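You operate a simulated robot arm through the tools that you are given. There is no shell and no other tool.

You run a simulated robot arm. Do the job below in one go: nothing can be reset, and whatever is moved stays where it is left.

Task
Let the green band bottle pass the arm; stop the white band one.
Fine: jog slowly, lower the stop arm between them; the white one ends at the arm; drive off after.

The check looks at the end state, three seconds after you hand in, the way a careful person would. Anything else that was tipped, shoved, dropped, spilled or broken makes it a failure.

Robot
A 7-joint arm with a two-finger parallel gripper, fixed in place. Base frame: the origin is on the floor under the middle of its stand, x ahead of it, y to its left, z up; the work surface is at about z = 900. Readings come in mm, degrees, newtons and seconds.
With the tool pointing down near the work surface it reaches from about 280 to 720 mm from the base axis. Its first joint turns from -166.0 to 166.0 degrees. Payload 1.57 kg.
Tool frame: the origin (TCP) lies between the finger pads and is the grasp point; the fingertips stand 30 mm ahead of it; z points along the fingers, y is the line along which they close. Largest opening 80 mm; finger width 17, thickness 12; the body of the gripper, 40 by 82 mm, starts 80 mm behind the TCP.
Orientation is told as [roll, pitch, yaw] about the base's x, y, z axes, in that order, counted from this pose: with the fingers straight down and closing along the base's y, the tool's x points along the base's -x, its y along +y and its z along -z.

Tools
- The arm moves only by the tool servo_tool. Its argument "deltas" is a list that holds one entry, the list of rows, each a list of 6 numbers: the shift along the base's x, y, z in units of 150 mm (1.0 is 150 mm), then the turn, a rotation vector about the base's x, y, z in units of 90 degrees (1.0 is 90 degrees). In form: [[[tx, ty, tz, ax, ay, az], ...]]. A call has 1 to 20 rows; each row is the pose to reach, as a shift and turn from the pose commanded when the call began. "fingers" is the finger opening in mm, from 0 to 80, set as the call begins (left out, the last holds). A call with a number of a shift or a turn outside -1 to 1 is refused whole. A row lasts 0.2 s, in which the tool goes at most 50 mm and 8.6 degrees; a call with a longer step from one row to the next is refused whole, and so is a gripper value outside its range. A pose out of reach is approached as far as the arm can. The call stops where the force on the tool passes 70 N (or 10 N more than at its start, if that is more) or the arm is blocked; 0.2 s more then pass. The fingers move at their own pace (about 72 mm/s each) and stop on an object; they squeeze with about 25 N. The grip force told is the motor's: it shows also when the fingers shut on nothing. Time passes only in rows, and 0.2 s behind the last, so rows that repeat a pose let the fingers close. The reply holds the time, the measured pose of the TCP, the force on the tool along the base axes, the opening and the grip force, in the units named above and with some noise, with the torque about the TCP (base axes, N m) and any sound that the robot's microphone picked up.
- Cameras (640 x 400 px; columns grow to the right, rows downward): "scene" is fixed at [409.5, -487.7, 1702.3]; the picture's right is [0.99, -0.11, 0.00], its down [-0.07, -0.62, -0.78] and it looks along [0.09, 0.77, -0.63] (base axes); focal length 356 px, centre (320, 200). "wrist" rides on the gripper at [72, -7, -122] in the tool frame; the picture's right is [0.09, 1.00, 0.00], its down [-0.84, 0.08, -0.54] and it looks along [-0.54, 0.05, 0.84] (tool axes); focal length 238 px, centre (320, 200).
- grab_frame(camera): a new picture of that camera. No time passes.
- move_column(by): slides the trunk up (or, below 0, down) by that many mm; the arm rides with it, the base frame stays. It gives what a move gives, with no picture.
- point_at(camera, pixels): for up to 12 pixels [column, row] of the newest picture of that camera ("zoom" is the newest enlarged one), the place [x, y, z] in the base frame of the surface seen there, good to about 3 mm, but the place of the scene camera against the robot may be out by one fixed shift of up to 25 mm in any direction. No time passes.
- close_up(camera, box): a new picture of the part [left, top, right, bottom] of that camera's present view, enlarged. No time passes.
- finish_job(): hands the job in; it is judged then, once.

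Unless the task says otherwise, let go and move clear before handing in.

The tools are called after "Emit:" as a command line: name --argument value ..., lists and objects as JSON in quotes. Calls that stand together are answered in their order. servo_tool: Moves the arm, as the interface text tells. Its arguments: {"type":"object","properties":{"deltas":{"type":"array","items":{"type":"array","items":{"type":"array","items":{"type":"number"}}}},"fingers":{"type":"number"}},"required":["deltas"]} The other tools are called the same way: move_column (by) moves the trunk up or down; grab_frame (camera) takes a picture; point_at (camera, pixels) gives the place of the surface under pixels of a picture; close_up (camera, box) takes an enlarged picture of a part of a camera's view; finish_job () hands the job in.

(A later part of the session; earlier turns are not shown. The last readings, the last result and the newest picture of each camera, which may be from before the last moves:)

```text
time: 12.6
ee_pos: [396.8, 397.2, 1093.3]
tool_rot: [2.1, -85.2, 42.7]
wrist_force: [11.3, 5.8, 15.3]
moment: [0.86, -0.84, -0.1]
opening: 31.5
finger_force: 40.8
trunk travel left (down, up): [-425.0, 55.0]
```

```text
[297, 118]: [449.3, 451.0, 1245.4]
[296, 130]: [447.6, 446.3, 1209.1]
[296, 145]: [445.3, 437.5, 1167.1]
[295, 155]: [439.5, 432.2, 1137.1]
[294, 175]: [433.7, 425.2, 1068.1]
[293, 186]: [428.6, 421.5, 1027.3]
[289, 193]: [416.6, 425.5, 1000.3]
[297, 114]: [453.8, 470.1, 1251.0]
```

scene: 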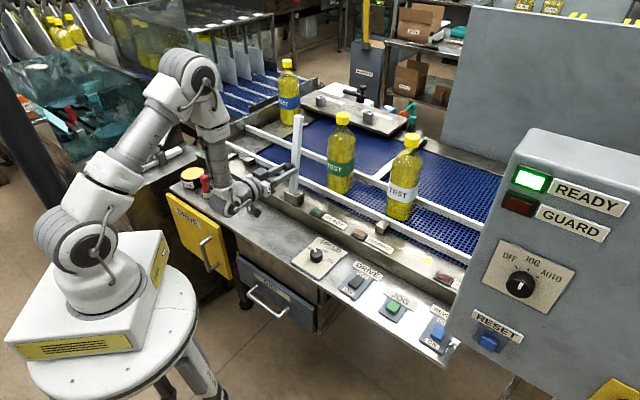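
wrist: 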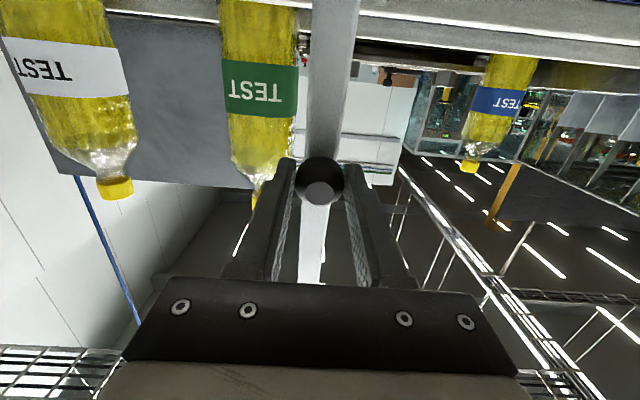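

The bar stands at about 80–81° and seems to be at its upper stop. I'll open the fingers in place, keeping the tool still, and see whether the bar stays up by itself.

Emit:
servo_tool --deltas '[[[0, 0, 0, 0, 0, 0], [0, 0, 0, 0, 0, 0], [0, 0, 0, 0, 0, 0]]]' --fingers 50

Emit:
close_up --camera "scene" --box '[220, 80, 380, 220]'

Emit:
grab_frame --camera "wrist"

```text
time: 13.4
ee_pos: [394.7, 396.9, 1090.5]
tool_rot: [1.8, -85.0, 43.2]
wrist_force: [-0.5, 0.5, -1.3]
moment: [0.02, 0.0, -0.01]
opening: 50.0
finger_force: 0.1
trunk travel left (down, up): [-425.0, 55.0]
```

```text
2.86 times, centred on (300, 150) of scene
```

zoom: 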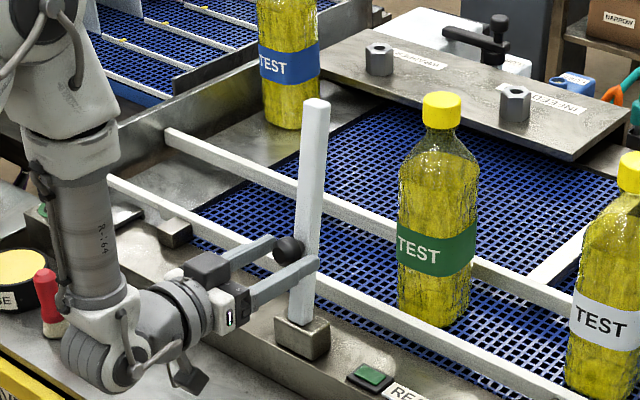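

```text
taken
```

wrist: 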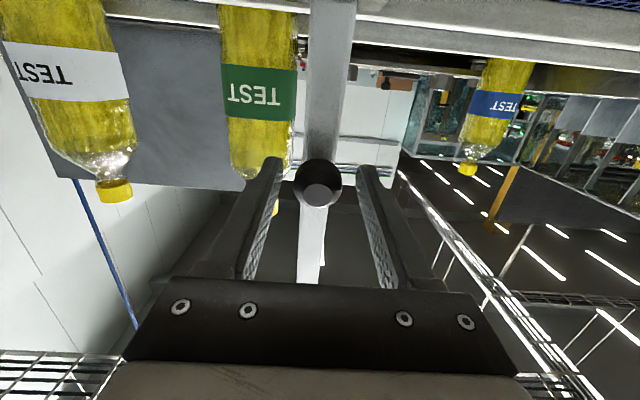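

The bar stays up after release (wrist force near zero). Backing the fingers straight off the knob toward the robot.

Emit:
servo_tool --deltas '[[[-0.06, -0.06, 0.007, 0, 0, 0], [-0.12, -0.12, 0.015, 0, 0, 0], [-0.18, -0.18, 0.022, 0, 0, 0], [-0.23, -0.23, 0.028, 0, 0, 0]]]' --fingers 50

Emit:
grab_frame --camera "wrist"

Emit:
close_up --camera "scene" --box '[150, 60, 390, 240]'

```text
time: 14.4
ee_pos: [361.4, 361.4, 1095.7]
tool_rot: [1.9, -84.9, 43.1]
wrist_force: [0.3, 0.5, -0.8]
moment: [-0.01, 0.01, 0.04]
opening: 50.0
finger_force: 0.0
trunk travel left (down, up): [-425.0, 55.0]
```

```text
taken
```

wrist: 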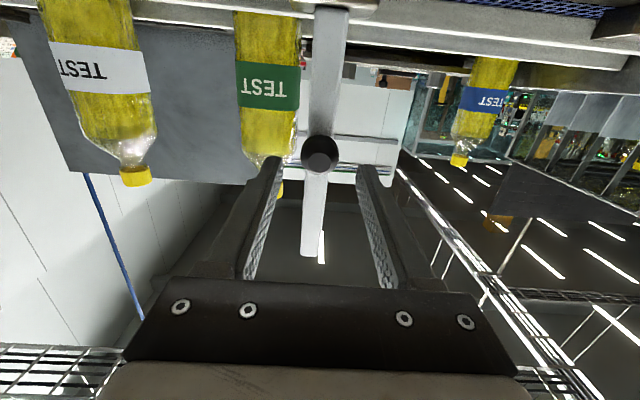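

```text
2.22 times, centred on (270, 150) of scene
```

zoom: 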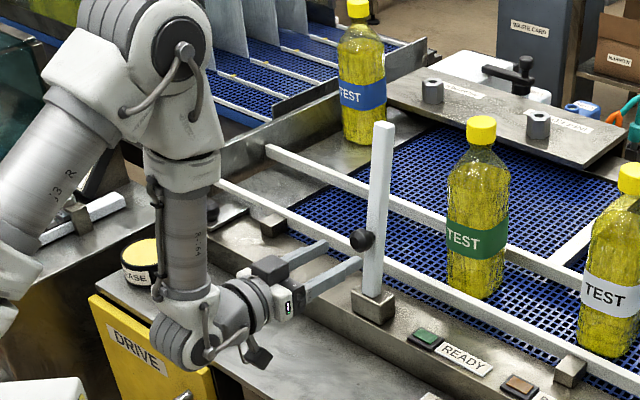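

The fingers are clear of the knob (gap visible at zoom (345,255)). Now turning the tool back to point down while rising.

Emit:
servo_tool --deltas '[[[0, 0, 0.06, -0.0557, 0.0557, 0], [0, 0, 0.12, -0.1114, 0.1114, 0], [0, 0, 0.18, -0.1671, 0.1671, 0], [0, 0, 0.24, -0.2228, 0.2228, 0], [0, 0, 0.3, -0.2785, 0.2785, 0], [0, 0, 0.36, -0.3342, 0.3342, 0], [0, 0, 0.42, -0.3899, 0.3899, 0], [0, 0, 0.48, -0.4456, 0.4456, 0], [0, 0, 0.54, -0.5013, 0.5013, 0], [0, 0, 0.6, -0.557, 0.557, 0], [0, 0, 0.66, -0.6127, 0.6127, 0], [0, 0, 0.72, -0.668, 0.668, 0]]]' --fingers 20

Emit:
grab_frame --camera "scene"

Emit:
grab_frame --camera "wrist"

```text
time: 17.0
ee_pos: [359.5, 362.6, 1202.8]
tool_rot: [0.0, 0.1, 44.8]
wrist_force: [0.2, 1.0, 0.5]
moment: [0.02, -0.04, -0.04]
opening: 19.8
finger_force: 0.1
trunk travel left (down, up): [-425.0, 55.0]
```

```text
taken
```

scene: 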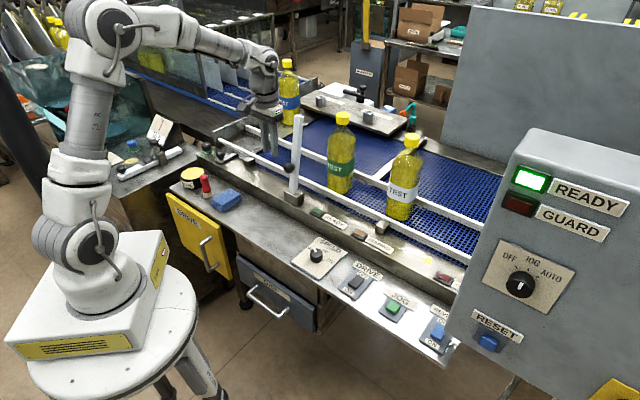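

```text
taken
```

wrist: 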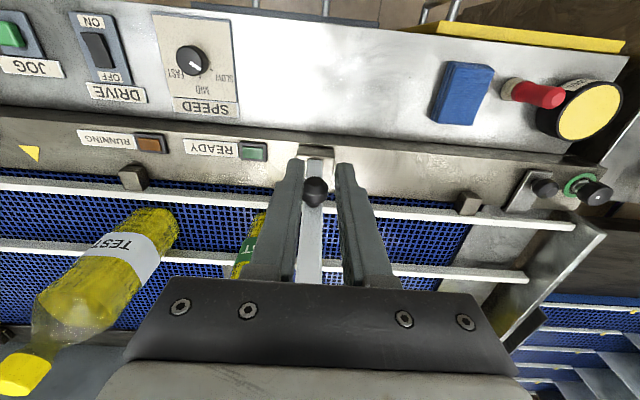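

Everything is still in place, with DRIVE, JOG and SPEED visible at the top left of the wrist view. Zooming in and measuring the switches.

Emit:
close_up --camera "wrist" --box '[0, 0, 260, 130]'

Emit:
close_up --camera "wrist" --box '[150, 10, 250, 120]'

Emit:
point_at --camera "wrist" --pixels '[[97, 38], [102, 62], [90, 20], [115, 76], [100, 50], [10, 33], [191, 60], [80, 60], [118, 45], [35, 65], [60, 30], [140, 150]]'

Emit:
close_up --camera "scene" --box '[335, 260, 415, 325]'

```text
2.46 times, centred on (130, 65) of wrist
```

zoom: 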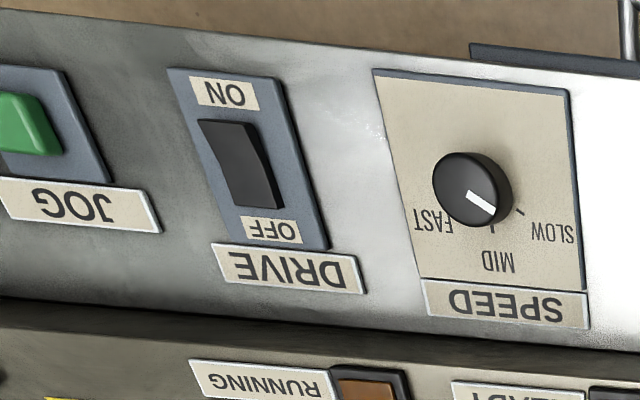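

```text
3.64 times, centred on (200, 65) of wrist
```

zoom: 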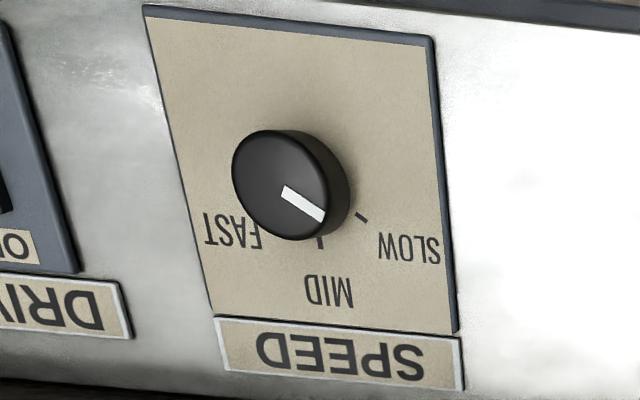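

```text
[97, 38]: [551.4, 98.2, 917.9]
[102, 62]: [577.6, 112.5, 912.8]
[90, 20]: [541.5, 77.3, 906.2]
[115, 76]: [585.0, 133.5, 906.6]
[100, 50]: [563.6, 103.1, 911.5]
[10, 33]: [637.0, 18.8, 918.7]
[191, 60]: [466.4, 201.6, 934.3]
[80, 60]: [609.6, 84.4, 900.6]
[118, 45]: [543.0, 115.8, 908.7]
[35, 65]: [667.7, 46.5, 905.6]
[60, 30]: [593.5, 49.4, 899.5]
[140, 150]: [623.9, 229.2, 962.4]
```

```text
6.15 times, centred on (375, 292) of scene
```

zoom: 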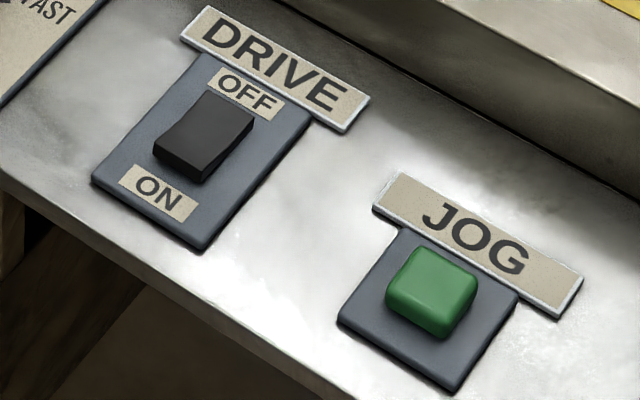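

SPEED is at SLOW, DRIVE rocker is at OFF (ON side raised, z≈918) and JOG sits at about [637,19,919]. Moving over the DRIVE rocker with fingers closed, keeping yaw 45°.

Emit:
servo_tool --deltas '[[[0.1, -0.15, 0, 0, 0, 0], [0.2, -0.3, 0, 0, 0, 0], [0.3, -0.45, -0.05, 0, 0, 0], [0.42, -0.6, -0.1, 0, 0, 0], [0.53, -0.75, -0.2, 0, 0, 0], [0.64, -0.88, -0.3, 0, 0, 0]]]' --fingers 0

Emit:
servo_tool --deltas '[[[0.15, -0.2, -0.1, 0, 0, 0], [0.3, -0.4, -0.2, 0, 0, 0], [0.45, -0.6, -0.3, 0, 0, 0], [0.58, -0.78, -0.4, 0, 0, 0]]]' --fingers 0

Emit:
grab_frame --camera "wrist"

Emit:
grab_frame --camera "scene"

```text
time: 18.4
ee_pos: [457.3, 231.0, 1158.9]
tool_rot: [0.0, 0.0, 44.8]
wrist_force: [0.0, -0.5, 0.3]
moment: [0.01, -0.04, 0.01]
opening: 0.0
finger_force: 21.7
trunk travel left (down, up): [-425.0, 55.0]
```

```text
time: 19.4
ee_pos: [547.3, 113.9, 1099.1]
tool_rot: [0.0, -0.1, 44.8]
wrist_force: [0.2, 0.3, -0.3]
moment: [0.0, -0.03, 0.02]
opening: 0.0
finger_force: 21.1
trunk travel left (down, up): [-425.0, 55.0]
```

```text
taken
```

wrist: 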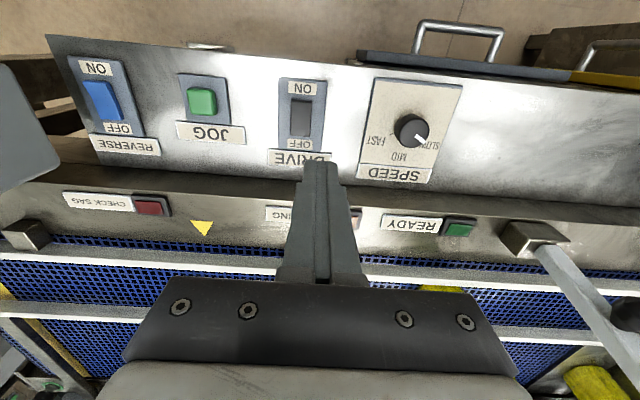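

```text
taken
```

scene: 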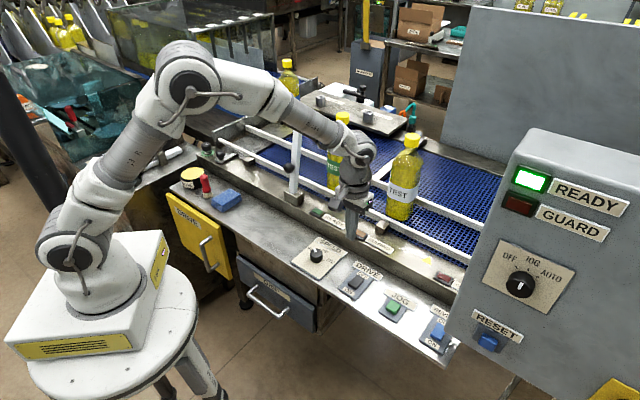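

The rocker is at (300,118), JOG at (201,101) and REVERSE at (101,98). Measuring them precisely from here.

Emit:
close_up --camera "wrist" --box '[60, 50, 340, 180]'

Emit:
point_at --camera "wrist" --pixels '[[300, 102], [300, 108], [300, 118], [300, 128], [300, 135], [292, 104], [309, 104], [202, 100], [202, 92], [202, 110], [193, 101], [212, 101]]'

Emit:
close_up --camera "wrist" --box '[270, 70, 350, 150]'

```text
2.29 times, centred on (200, 115) of wrist
```

zoom: 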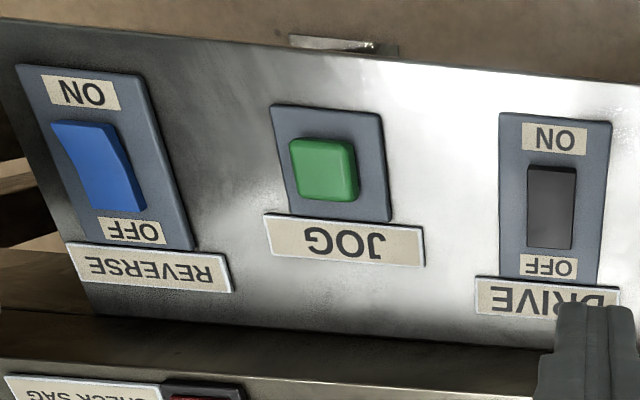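

```text
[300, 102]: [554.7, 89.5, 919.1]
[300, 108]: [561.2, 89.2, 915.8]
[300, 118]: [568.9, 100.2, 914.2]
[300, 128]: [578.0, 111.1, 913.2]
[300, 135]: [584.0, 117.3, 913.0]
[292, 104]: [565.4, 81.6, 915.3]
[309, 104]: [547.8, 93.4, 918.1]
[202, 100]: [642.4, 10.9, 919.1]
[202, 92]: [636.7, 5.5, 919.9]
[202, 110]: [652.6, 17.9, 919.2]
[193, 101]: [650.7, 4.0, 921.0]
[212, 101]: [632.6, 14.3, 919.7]
```

```text
5.00 times, centred on (310, 110) of wrist
```

zoom: 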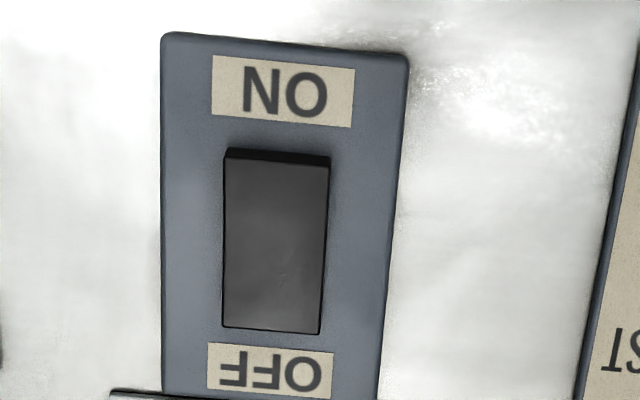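

The rocker's ON end is at about [555,90] and its OFF end at [584,117]; I'll press at [562,96]. Coming down to about 17 mm above it.

Emit:
servo_tool --deltas '[[[0.05, -0.06, -0.18, 0, 0, 0], [0.095, -0.12, -0.36, 0, 0, 0], [0.095, -0.12, -0.54, 0, 0, 0], [0.095, -0.12, -0.72, 0, 0, 0], [0.095, -0.12, -0.88, 0, 0, 0]]]' --fingers 0

Emit:
grab_frame --camera "wrist"

Emit:
close_up --camera "scene" --box '[290, 220, 450, 330]'

```text
time: 20.6
ee_pos: [557.7, 95.1, 967.9]
tool_rot: [0.0, 0.0, 44.9]
wrist_force: [0.0, 0.3, -1.2]
moment: [0.04, -0.01, 0.01]
opening: 0.2
finger_force: 20.9
trunk travel left (down, up): [-425.0, 55.0]
```

```text
taken
```

wrist: 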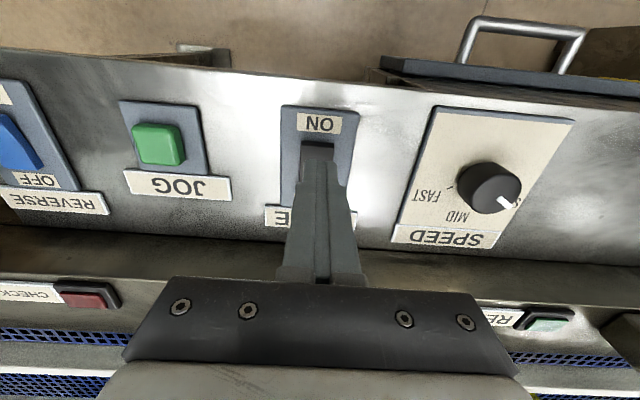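

```text
3.64 times, centred on (370, 275) of scene
```

zoom: 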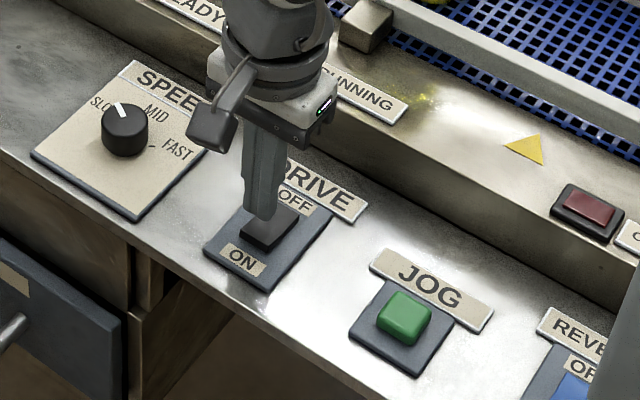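

The fingertip is over the ON half of the rocker (wrist (320,150)). Pressing down gently in small steps.

Emit:
servo_tool --deltas '[[[0.01, 0.004, -0.08, 0, 0, 0], [0.01, 0.004, -0.11, 0, 0, 0], [0.01, 0.004, -0.13, 0, 0, 0], [0.01, 0.004, -0.145, 0, 0, 0], [0.01, 0.004, -0.16, 0, 0, 0], [0.01, 0.004, -0.17, 0, 0, 0]]]' --fingers 0

Emit:
close_up --camera "scene" --box '[290, 200, 460, 330]'

Emit:
grab_frame --camera "scene"

```text
time: 22.0
ee_pos: [559.4, 96.0, 945.1]
tool_rot: [-0.2, -0.2, 44.8]
wrist_force: [-10.6, -5.9, 30.2]
moment: [-0.03, 0.11, -0.04]
opening: 0.1
finger_force: 21.9
trunk travel left (down, up): [-425.0, 55.0]
```

```text
3.08 times, centred on (375, 265) of scene
```

zoom: 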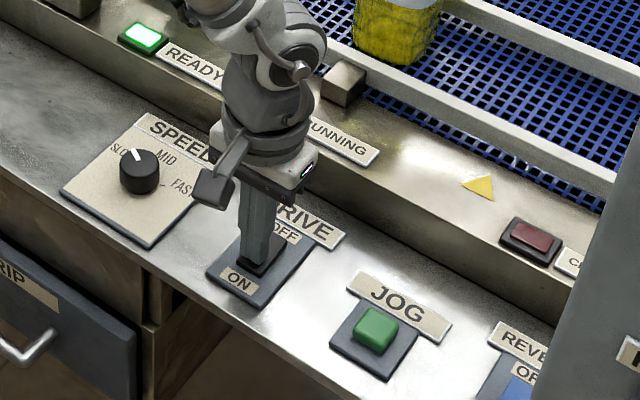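

```text
taken
```

scene: 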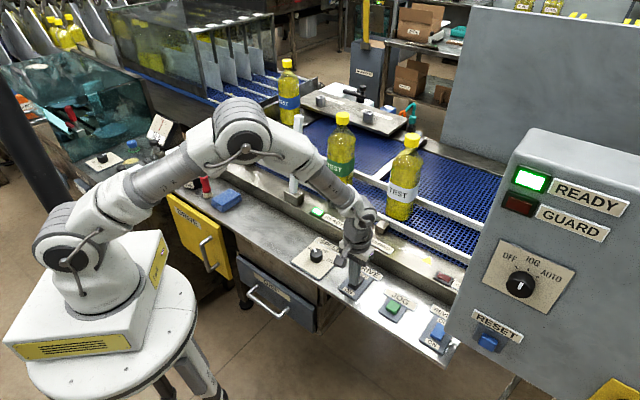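

The READY lamp on the conveyor is now lit (zoom (145,38)), so DRIVE is ON and the bottles have not moved. Lifting off and moving over JOG at [644,12].

Emit:
servo_tool --deltas '[[[0, 0, 0.13, 0, 0, 0], [0, 0, 0.26, 0, 0, 0], [0.14, -0.14, 0.26, 0, 0, 0], [0.28, -0.28, 0.26, 0, 0, 0], [0.42, -0.42, 0.26, 0, 0, 0], [0.565, -0.56, 0.26, 0, 0, 0], [0.565, -0.56, 0.15, 0, 0, 0]]]' --fingers 0

Emit:
grab_frame --camera "scene"

Emit:
close_up --camera "scene" --box '[300, 220, 480, 350]'

Emit:
grab_frame --camera "wrist"

```text
time: 23.6
ee_pos: [645.9, 11.8, 964.4]
tool_rot: [0.0, 0.1, 44.9]
wrist_force: [0.3, -0.2, -0.3]
moment: [0.02, -0.01, -0.01]
opening: 0.1
finger_force: 20.9
trunk travel left (down, up): [-425.0, 55.0]
```

```text
taken
```

scene: 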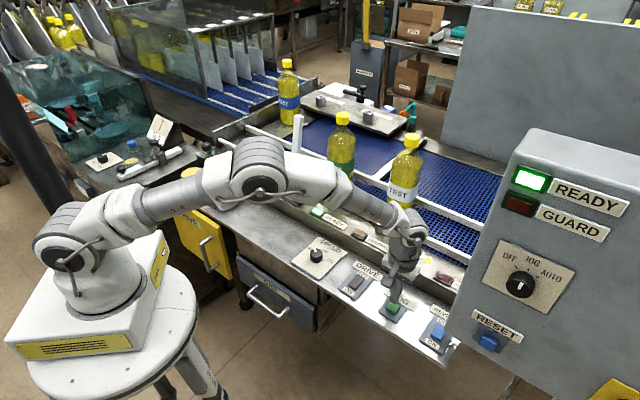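

```text
3.08 times, centred on (390, 285) of scene
```

zoom: 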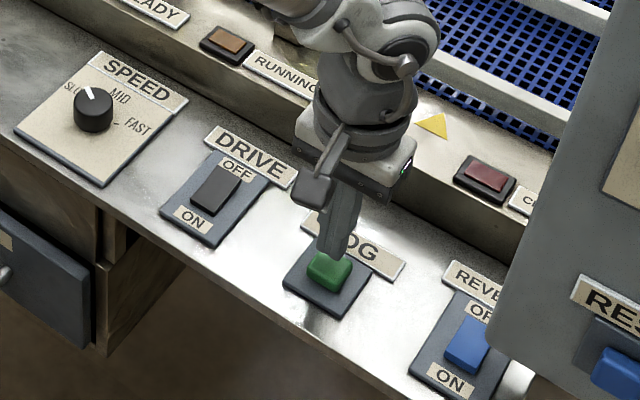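

```text
taken
```

wrist: 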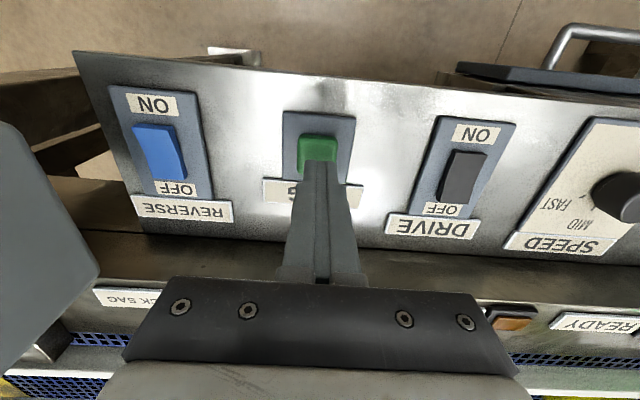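

The tip is above the green JOG button (wrist (318,150)), DRIVE shows ON, REVERSE is OFF and READY is lit. A short tap of JOG first, to learn how far the belt moves.

Emit:
servo_tool --deltas '[[[-0.005, 0, -0.09, 0, 0, 0], [-0.005, 0, -0.125, 0, 0, 0], [-0.005, 0, -0.14, 0, 0, 0], [-0.005, 0, -0.09, 0, 0, 0], [0, 0, 0, 0, 0, 0]]]' --fingers 0

Emit:
grab_frame --camera "scene"

Emit:
point_at --camera "scene" --pixels '[[342, 116], [411, 138], [341, 113], [410, 135], [340, 155], [400, 190]]'

```text
time: 24.8
ee_pos: [642.9, 13.7, 963.5]
tool_rot: [0.1, -0.1, 44.9]
wrist_force: [-0.5, -0.1, 0.0]
moment: [-0.02, 0.0, -0.01]
opening: 0.1
finger_force: 21.4
trunk travel left (down, up): [-425.0, 55.0]
heard: click
```

```text
taken
```

scene: 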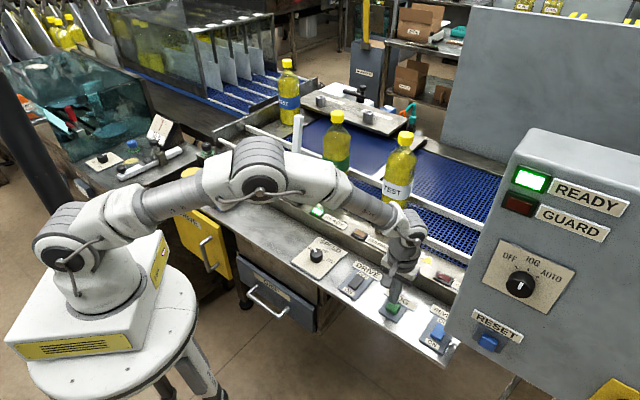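

```text
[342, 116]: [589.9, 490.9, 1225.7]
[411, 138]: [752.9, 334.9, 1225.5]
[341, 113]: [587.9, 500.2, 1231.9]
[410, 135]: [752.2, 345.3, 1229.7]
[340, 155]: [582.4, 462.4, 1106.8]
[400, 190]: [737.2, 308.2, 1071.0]
```

The tap clicked and both bottles shifted slightly downstream: caps went from (342,118) to (338,116) and (411,140) to (405,137). I'll wait briefly to be sure the belt is stopped, then measure.

Emit:
servo_tool --deltas '[[[0, 0, 0, 0, 0, 0], [0, 0, 0, 0, 0, 0]]]' --fingers 0

Emit:
close_up --camera "scene" --box '[290, 90, 450, 210]'

Emit:
grab_frame --camera "scene"

Emit:
point_at --camera "scene" --pixels '[[337, 113], [338, 116], [404, 134], [405, 137], [338, 160], [398, 190]]'

```text
time: 25.4
ee_pos: [643.5, 13.1, 962.7]
tool_rot: [0.0, 0.0, 44.9]
wrist_force: [-0.1, 0.5, -0.9]
moment: [0.0, 0.01, -0.02]
opening: 0.0
finger_force: 21.2
trunk travel left (down, up): [-425.0, 55.0]
```

```text
3.33 times, centred on (370, 150) of scene
```

zoom: 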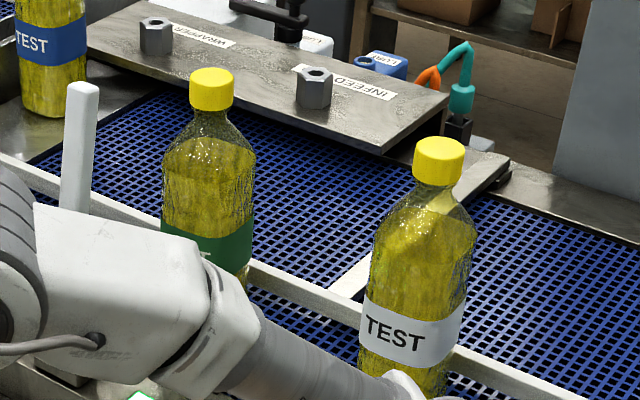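

```text
taken
```

scene: 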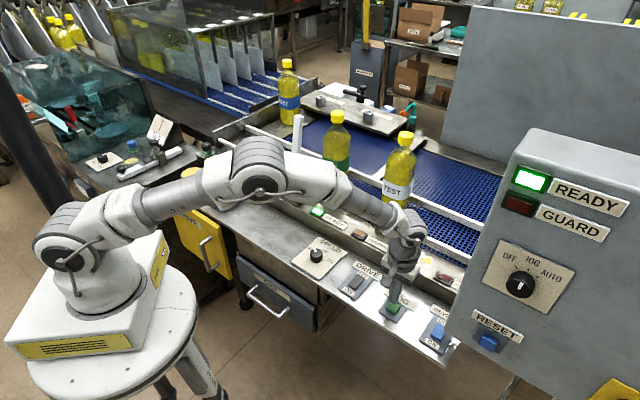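

```text
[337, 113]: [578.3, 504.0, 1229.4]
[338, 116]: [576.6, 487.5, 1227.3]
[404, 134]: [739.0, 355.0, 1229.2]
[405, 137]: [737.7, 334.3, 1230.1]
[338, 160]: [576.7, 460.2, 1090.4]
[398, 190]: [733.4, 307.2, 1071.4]
```

The belt stopped on release; that tap moved the bottles about 20 mm. I want roughly 155 mm more before lowering the arm, so I'll hold JOG for about 1.7 s and re-measure.

Emit:
servo_tool --deltas '[[[0, 0, -0.09, 0, 0, 0], [0, 0, -0.12, 0, 0, 0], [0, 0, -0.135, 0, 0, 0], [0, 0, -0.135, 0, 0, 0], [0, 0, -0.135, 0, 0, 0], [0, 0, -0.135, 0, 0, 0], [0, 0, -0.135, 0, 0, 0], [0, 0, -0.135, 0, 0, 0], [0, 0, -0.135, 0, 0, 0], [0, 0, -0.08, 0, 0, 0], [0, 0, 0, 0, 0, 0]]]' --fingers 0

Emit:
grab_frame --camera "scene"

Emit:
close_up --camera "scene" --box '[290, 90, 450, 210]'

```text
time: 27.8
ee_pos: [644.5, 12.1, 964.3]
tool_rot: [0.0, 0.0, 44.8]
wrist_force: [0.5, 1.1, -0.1]
moment: [0.0, 0.0, 0.01]
opening: 0.2
finger_force: 21.4
trunk travel left (down, up): [-425.0, 55.0]
heard: click
```

```text
taken
```

scene: 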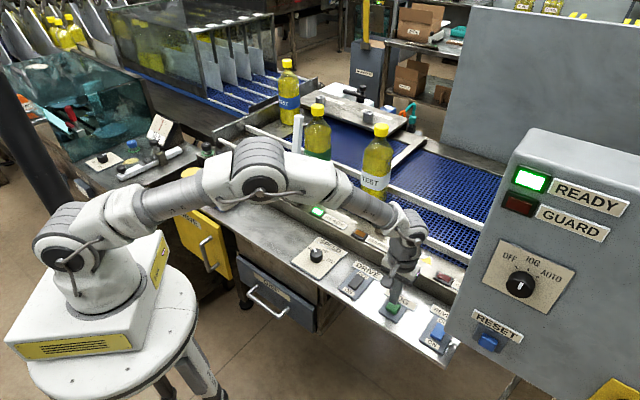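

```text
3.33 times, centred on (370, 150) of scene
```

zoom: 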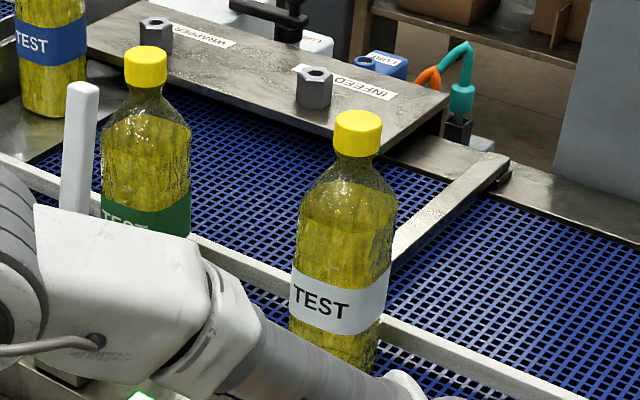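

Both bottles moved further and stand upright: green cap now at (318,108), white cap at (381,130). Measuring the new positions.

Emit:
point_at --camera "scene" --pixels '[[318, 109], [318, 111], [317, 113], [381, 129], [381, 132], [381, 134], [376, 180], [315, 135], [298, 120], [313, 150]]'

Emit:
grab_frame --camera "wrist"

```text
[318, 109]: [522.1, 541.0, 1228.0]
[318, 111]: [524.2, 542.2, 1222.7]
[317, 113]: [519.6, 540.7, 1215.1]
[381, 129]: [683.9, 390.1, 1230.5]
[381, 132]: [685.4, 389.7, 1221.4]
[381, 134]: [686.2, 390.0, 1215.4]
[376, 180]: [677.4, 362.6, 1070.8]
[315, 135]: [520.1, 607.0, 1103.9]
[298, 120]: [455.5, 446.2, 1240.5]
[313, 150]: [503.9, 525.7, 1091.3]
```

```text
taken
```

wrist: 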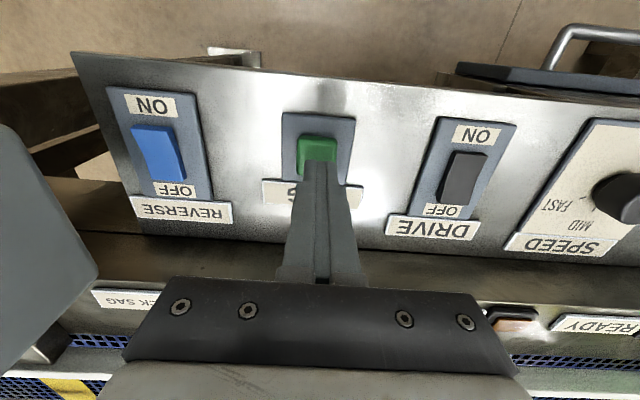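

Green is now at about v=+26 (already past the arm line) and white about 195 mm upstream of it, moving ~44 mm/s. One more hold (~82 mm) will centre the gap on the arm line.

Emit:
servo_tool --deltas '[[[0, 0, -0.09, 0, 0, 0], [0, 0, -0.12, 0, 0, 0], [0, 0, -0.135, 0, 0, 0], [0, 0, -0.135, 0, 0, 0], [0, 0, -0.135, 0, 0, 0], [0, 0, -0.135, 0, 0, 0], [0, 0, -0.135, 0, 0, 0], [0, 0, -0.135, 0, 0, 0], [0, 0, -0.135, 0, 0, 0], [0, 0, -0.135, 0, 0, 0], [0, 0, -0.08, 0, 0, 0], [0, 0, 0, 0, 0, 0]]]' --fingers 0

Emit:
grab_frame --camera "scene"

Emit:
close_up --camera "scene" --box '[260, 80, 420, 200]'

```text
time: 30.4
ee_pos: [644.5, 12.8, 964.7]
tool_rot: [-0.1, 0.0, 44.9]
wrist_force: [0.6, 0.9, 0.4]
moment: [-0.02, -0.03, -0.03]
opening: 0.0
finger_force: 21.5
trunk travel left (down, up): [-425.0, 55.0]
heard: click
```

```text
taken
```

scene: 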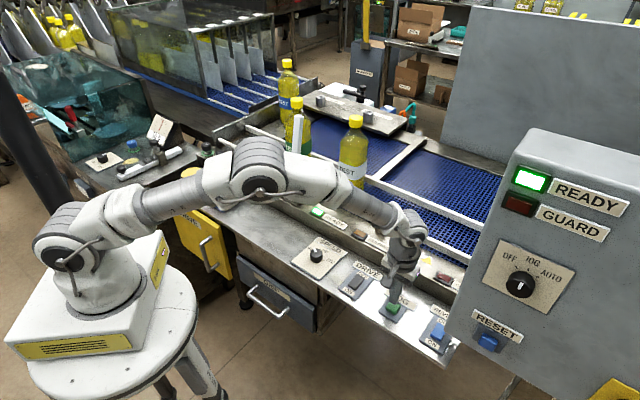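

```text
3.33 times, centred on (340, 140) of scene
```

zoom: 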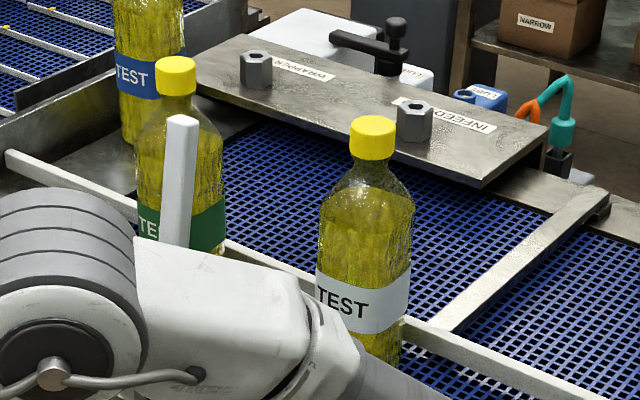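

Green's cap is now at (297,102) and white's at (355,121); both look upright. Measuring.

Emit:
point_at --camera "scene" --pixels '[[297, 103], [297, 105], [355, 121], [355, 123], [288, 64], [352, 165], [298, 120]]'

Emit:
servo_tool --deltas '[[[0, 0, 0.15, 0, 0, 0], [0, 0, 0.35, 0, 0, 0], [-0.1, 0.12, 0.55, 0, 0, 0], [-0.2, 0.28, 0.75, 0, 0, 0], [-0.3, 0.44, 0.9, 0, 0, 0], [-0.42, 0.6, 0.97, 0, 0, 0], [-0.54, 0.76, 0.97, 0, 0, 0], [-0.66, 0.92, 0.97, 0, 0, 0]]]' --fingers 50

Emit:
grab_frame --camera "scene"

Emit:
grab_frame --camera "wrist"

```text
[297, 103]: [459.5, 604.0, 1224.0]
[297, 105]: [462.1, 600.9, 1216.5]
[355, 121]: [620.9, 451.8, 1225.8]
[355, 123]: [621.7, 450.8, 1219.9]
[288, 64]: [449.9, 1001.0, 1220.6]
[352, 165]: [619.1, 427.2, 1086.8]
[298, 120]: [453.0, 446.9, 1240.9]
```

```text
time: 32.2
ee_pos: [547.1, 150.8, 1110.4]
tool_rot: [0.0, -0.1, 44.8]
wrist_force: [0.3, -0.5, -0.4]
moment: [-0.01, -0.01, 0.0]
opening: 49.8
finger_force: 0.1
trunk travel left (down, up): [-425.0, 55.0]
```

```text
taken
```

scene: 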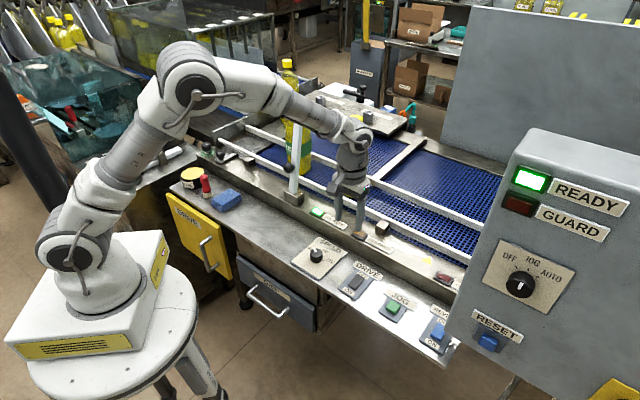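

```text
taken
```

wrist: 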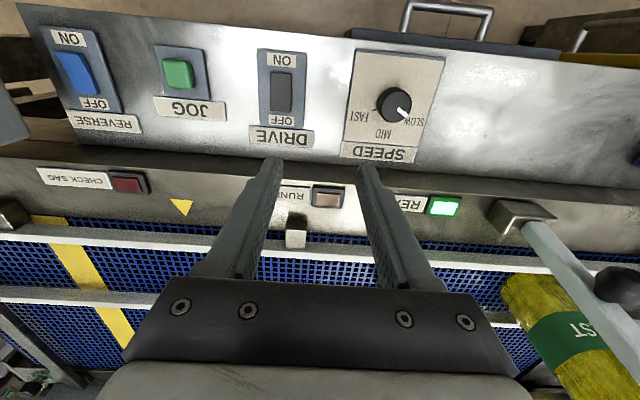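

Green sits about 113 mm past the arm line and white about 108 mm before it, so the gap is centred. Retracing my safe path back to the stop arm's knob.

Emit:
servo_tool --deltas '[[[-0.1, 0.12, 0.06, 0, 0, 0], [-0.2, 0.24, 0.12, 0, 0, 0], [-0.31, 0.36, 0.18, 0, 0, 0], [-0.42, 0.48, 0.24, 0, 0, 0], [-0.53, 0.6, 0.28, 0, 0, 0], [-0.625, 0.706, 0.309, 0, 0, 0]]]' --fingers 50

Emit:
servo_tool --deltas '[[[-0.1, 0.12, 0.06, 0, 0, 0], [-0.2, 0.24, 0.12, 0, 0, 0], [-0.31, 0.36, 0.18, 0, 0, 0], [-0.42, 0.48, 0.24, 0, 0, 0], [-0.53, 0.6, 0.28, 0, 0, 0], [-0.625, 0.706, 0.309, 0, 0, 0]]]' --fingers 50

Emit:
grab_frame --camera "wrist"

Emit:
grab_frame --camera "scene"

```text
time: 33.6
ee_pos: [451.2, 255.3, 1156.5]
tool_rot: [0.0, 0.1, 44.8]
wrist_force: [-0.3, 0.3, 0.5]
moment: [0.0, 0.01, -0.04]
opening: 50.0
finger_force: 0.0
trunk travel left (down, up): [-425.0, 55.0]
```

```text
time: 35.0
ee_pos: [356.8, 362.2, 1202.7]
tool_rot: [0.0, 0.0, 45.0]
wrist_force: [0.5, 0.2, 0.9]
moment: [0.0, -0.02, -0.01]
opening: 49.9
finger_force: 0.2
trunk travel left (down, up): [-425.0, 55.0]
```

```text
taken
```

wrist: 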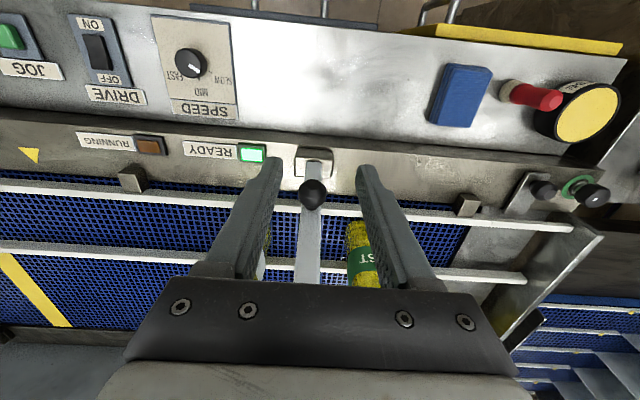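

```text
taken
```

scene: 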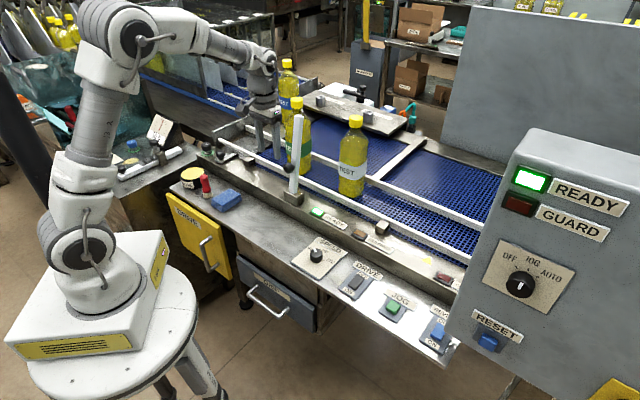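

The gap between the bottles straddles the raised bar. Measuring the knob and bar from here for alignment.

Emit:
point_at --camera "wrist" --pixels '[[312, 195], [302, 195], [322, 195], [312, 185], [316, 165], [310, 240], [308, 275]]'

Emit:
close_up --camera "wrist" --box '[260, 130, 370, 290]'

Emit:
close_up --camera "scene" --box '[240, 80, 400, 220]'

```text
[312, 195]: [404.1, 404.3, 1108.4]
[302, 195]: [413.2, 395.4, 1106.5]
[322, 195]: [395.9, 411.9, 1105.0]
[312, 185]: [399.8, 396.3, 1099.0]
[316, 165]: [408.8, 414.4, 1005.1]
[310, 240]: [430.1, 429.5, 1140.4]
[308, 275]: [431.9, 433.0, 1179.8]
```

```text
2.50 times, centred on (315, 210) of wrist
```

zoom: 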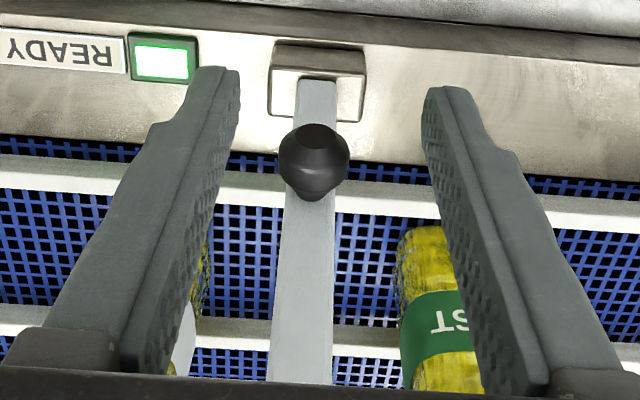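

```text
2.86 times, centred on (320, 150) of scene
```

zoom: 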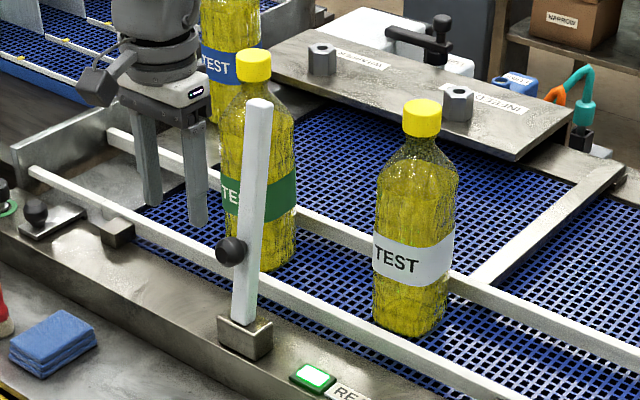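

The knob is centred laterally (v≈-0.6) at about u 573, z 1090, matching my model. Swinging the tool down to horizontal facing the knob, reversing the earlier move.

Emit:
servo_tool --deltas '[[[0.001, -0.001, -0.06, 0.0557, -0.0557, 0], [0.002, -0.002, -0.12, 0.1114, -0.1114, 0], [0.003, -0.003, -0.18, 0.1671, -0.1671, 0], [0.004, -0.004, -0.24, 0.2228, -0.2228, 0], [0.005, -0.005, -0.3, 0.2785, -0.2785, 0], [0.006, -0.006, -0.36, 0.3342, -0.3342, 0], [0.007, -0.007, -0.42, 0.3899, -0.3899, 0], [0.008, -0.008, -0.48, 0.4456, -0.4456, 0], [0.008, -0.008, -0.54, 0.5013, -0.5013, 0], [0.008, -0.008, -0.6, 0.557, -0.557, 0], [0.008, -0.008, -0.66, 0.6127, -0.6127, 0], [0.008, -0.008, -0.72, 0.655, -0.655, 0]]]' --fingers 60

Emit:
grab_frame --camera "wrist"

Emit:
close_up --camera "scene" --box '[180, 80, 400, 230]'

```text
time: 37.6
ee_pos: [360.1, 361.9, 1093.1]
tool_rot: [1.3, -83.4, 43.6]
wrist_force: [0.3, 0.4, 0.5]
moment: [0.0, 0.02, 0.01]
opening: 59.9
finger_force: 0.0
trunk travel left (down, up): [-425.0, 55.0]
```

```text
taken
```

wrist: 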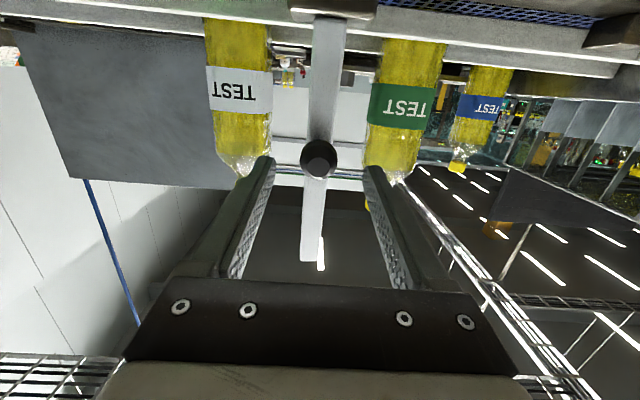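

```text
2.67 times, centred on (290, 155) of scene
```

zoom: 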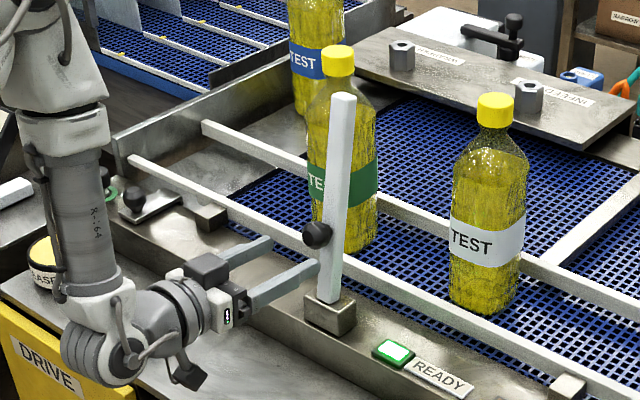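

The knob (319,157) is centred between the fingertips (265 and 372). Advancing ~49 mm along the fingers to straddle the knob, then closing.

Emit:
servo_tool --deltas '[[[0.06, 0.06, -0.005, 0, 0, 0], [0.12, 0.12, -0.01, 0, 0, 0], [0.18, 0.18, -0.015, 0, 0, 0], [0.231, 0.231, -0.018, 0, 0, 0]]]' --fingers 60

Emit:
grab_frame --camera "wrist"

Emit:
servo_tool --deltas '[[[0, 0, 0, 0, 0, 0], [0, 0, 0, 0, 0, 0], [0, 0, 0, 0, 0, 0]]]' --fingers 15

Emit:
grab_frame --camera "wrist"

Emit:
close_up --camera "scene" --box '[220, 80, 400, 230]'

```text
time: 38.6
ee_pos: [396.0, 396.6, 1091.2]
tool_rot: [1.2, -83.3, 43.8]
wrist_force: [-0.4, -0.3, -0.3]
moment: [0.0, 0.01, 0.03]
opening: 60.2
finger_force: 0.1
trunk travel left (down, up): [-425.0, 55.0]
```

```text
taken
```

wrist: 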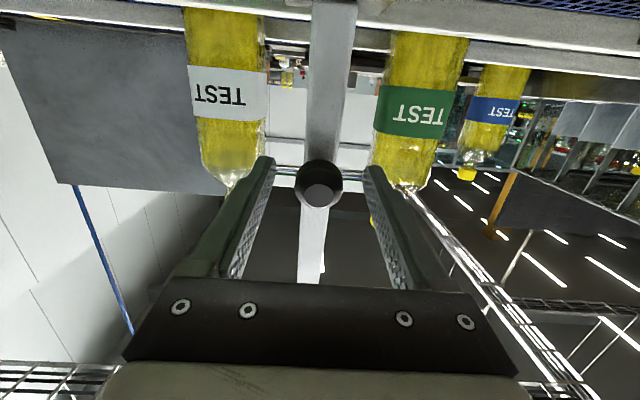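

```text
time: 39.4
ee_pos: [394.6, 395.8, 1091.3]
tool_rot: [1.3, -83.3, 43.7]
wrist_force: [1.6, 0.6, -0.5]
moment: [-0.01, 0.03, 0.0]
opening: 31.7
finger_force: 40.5
trunk travel left (down, up): [-425.0, 55.0]
```

```text
taken
```

wrist: 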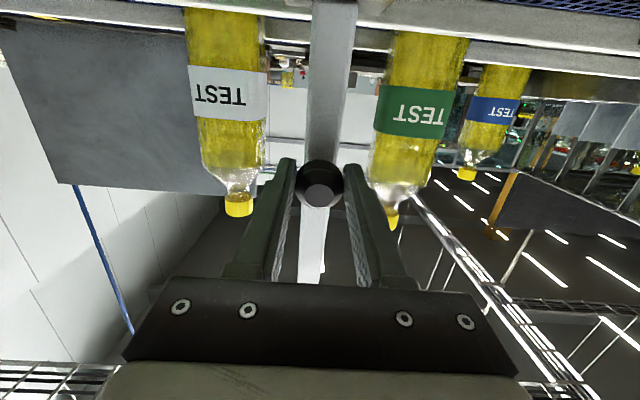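

```text
2.67 times, centred on (310, 155) of scene
```

zoom: 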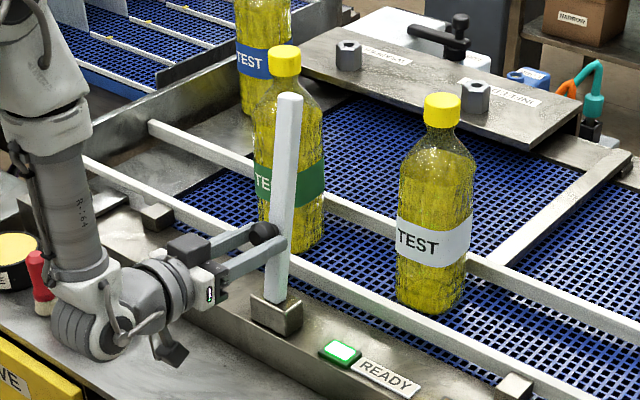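

The knob is gripped (31.7 mm) with almost no side load. Lowering the arm now: rotating together with the bar about the hinge, first down to about 42°.

Emit:
servo_tool --deltas '[[[0.0349, 0.0349, 0.02, -0.0393, 0.0393, 0], [0.0717, 0.0717, 0.032, -0.0786, 0.0786, 0], [0.1094, 0.1094, 0.04, -0.1179, 0.1179, 0], [0.1471, 0.1471, 0.0433, -0.1571, 0.1571, 0], [0.1848, 0.1848, 0.042, -0.1964, 0.1964, 0], [0.222, 0.222, 0.0353, -0.2357, 0.2357, 0], [0.2593, 0.2593, 0.0247, -0.275, 0.275, 0], [0.2951, 0.2951, 0.0093, -0.3143, 0.3143, 0]]]'

Emit:
close_up --camera "scene" --box '[220, 80, 400, 230]'

Emit:
grab_frame --camera "wrist"

```text
time: 41.2
ee_pos: [437.6, 439.8, 1093.0]
tool_rot: [0.2, -43.3, 44.8]
wrist_force: [3.2, 1.1, 0.4]
moment: [0.16, -0.12, -0.13]
opening: 31.7
finger_force: 39.9
trunk travel left (down, up): [-425.0, 55.0]
```

```text
2.67 times, centred on (310, 155) of scene
```

zoom: 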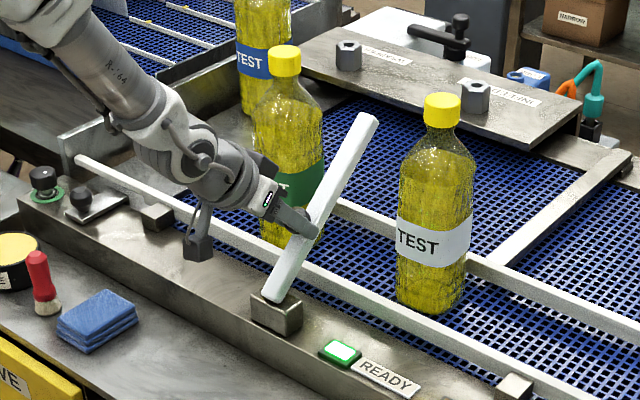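

```text
taken
```

wrist: 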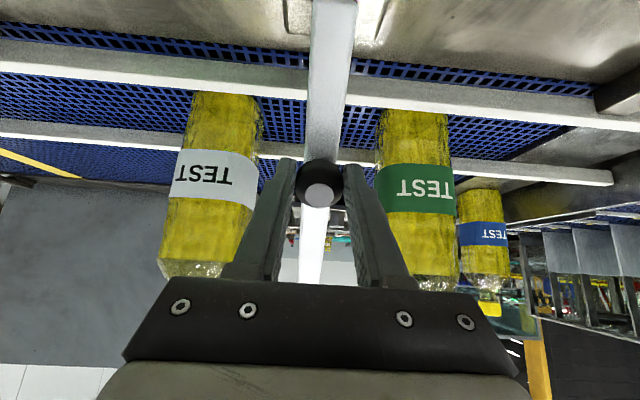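

Forces are only a few newtons and the bar is at ~42°, coming down between the bottles. Continuing to the fully lowered position.

Emit:
servo_tool --deltas '[[[0.0354, 0.0354, -0.0193, -0.0393, 0.0393, 0], [0.0688, 0.0688, -0.0433, -0.0786, 0.0786, 0], [0.1014, 0.1014, -0.0713, -0.1179, 0.1179, 0], [0.1315, 0.1315, -0.1033, -0.1571, 0.1571, 0], [0.1598, 0.1598, -0.1387, -0.1964, 0.1964, 0], [0.1857, 0.1857, -0.1773, -0.2357, 0.2357, 0], [0.2093, 0.2093, -0.2193, -0.275, 0.275, 0], [0.23, 0.23, -0.264, -0.3143, 0.3143, 0], [0.2381, 0.2381, -0.284, -0.3316, 0.3316, 0]]]'

Emit:
close_up --camera "scene" --box '[220, 80, 400, 230]'

Emit:
grab_frame --camera "wrist"

Emit:
point_at --camera "wrist" --pixels '[[330, 20], [325, 60], [322, 110], [320, 145], [314, 220], [311, 265]]'

```text
time: 43.2
ee_pos: [473.1, 475.0, 1053.5]
tool_rot: [0.0, -1.3, 44.8]
wrist_force: [-1.9, -11.4, 16.9]
moment: [0.36, -0.46, -0.01]
opening: 31.4
finger_force: 40.0
trunk travel left (down, up): [-425.0, 55.0]
```

```text
2.67 times, centred on (310, 155) of scene
```

zoom: 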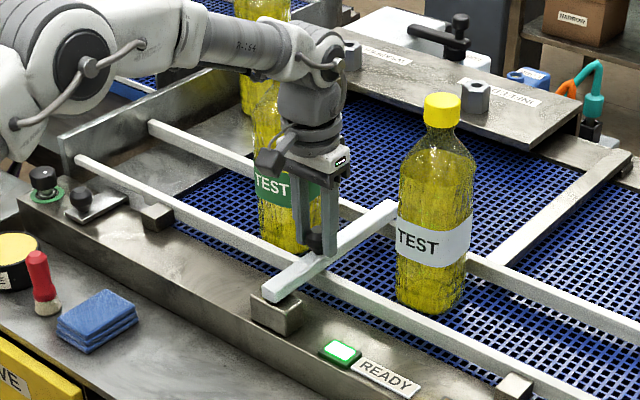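

```text
taken
```

wrist: 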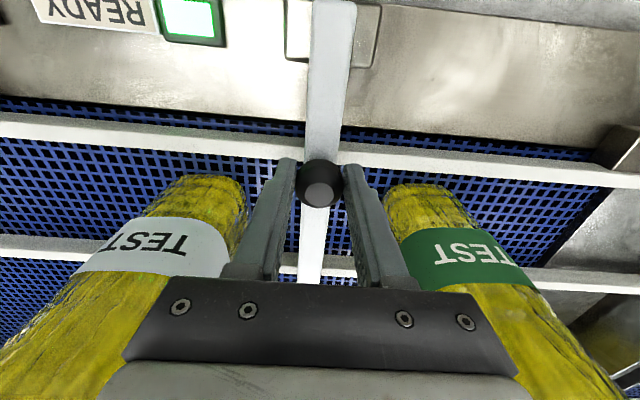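

```text
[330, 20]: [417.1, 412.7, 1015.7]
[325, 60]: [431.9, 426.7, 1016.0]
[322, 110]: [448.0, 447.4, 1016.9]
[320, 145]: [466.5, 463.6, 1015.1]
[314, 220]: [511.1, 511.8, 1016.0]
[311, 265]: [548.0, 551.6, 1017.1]
```

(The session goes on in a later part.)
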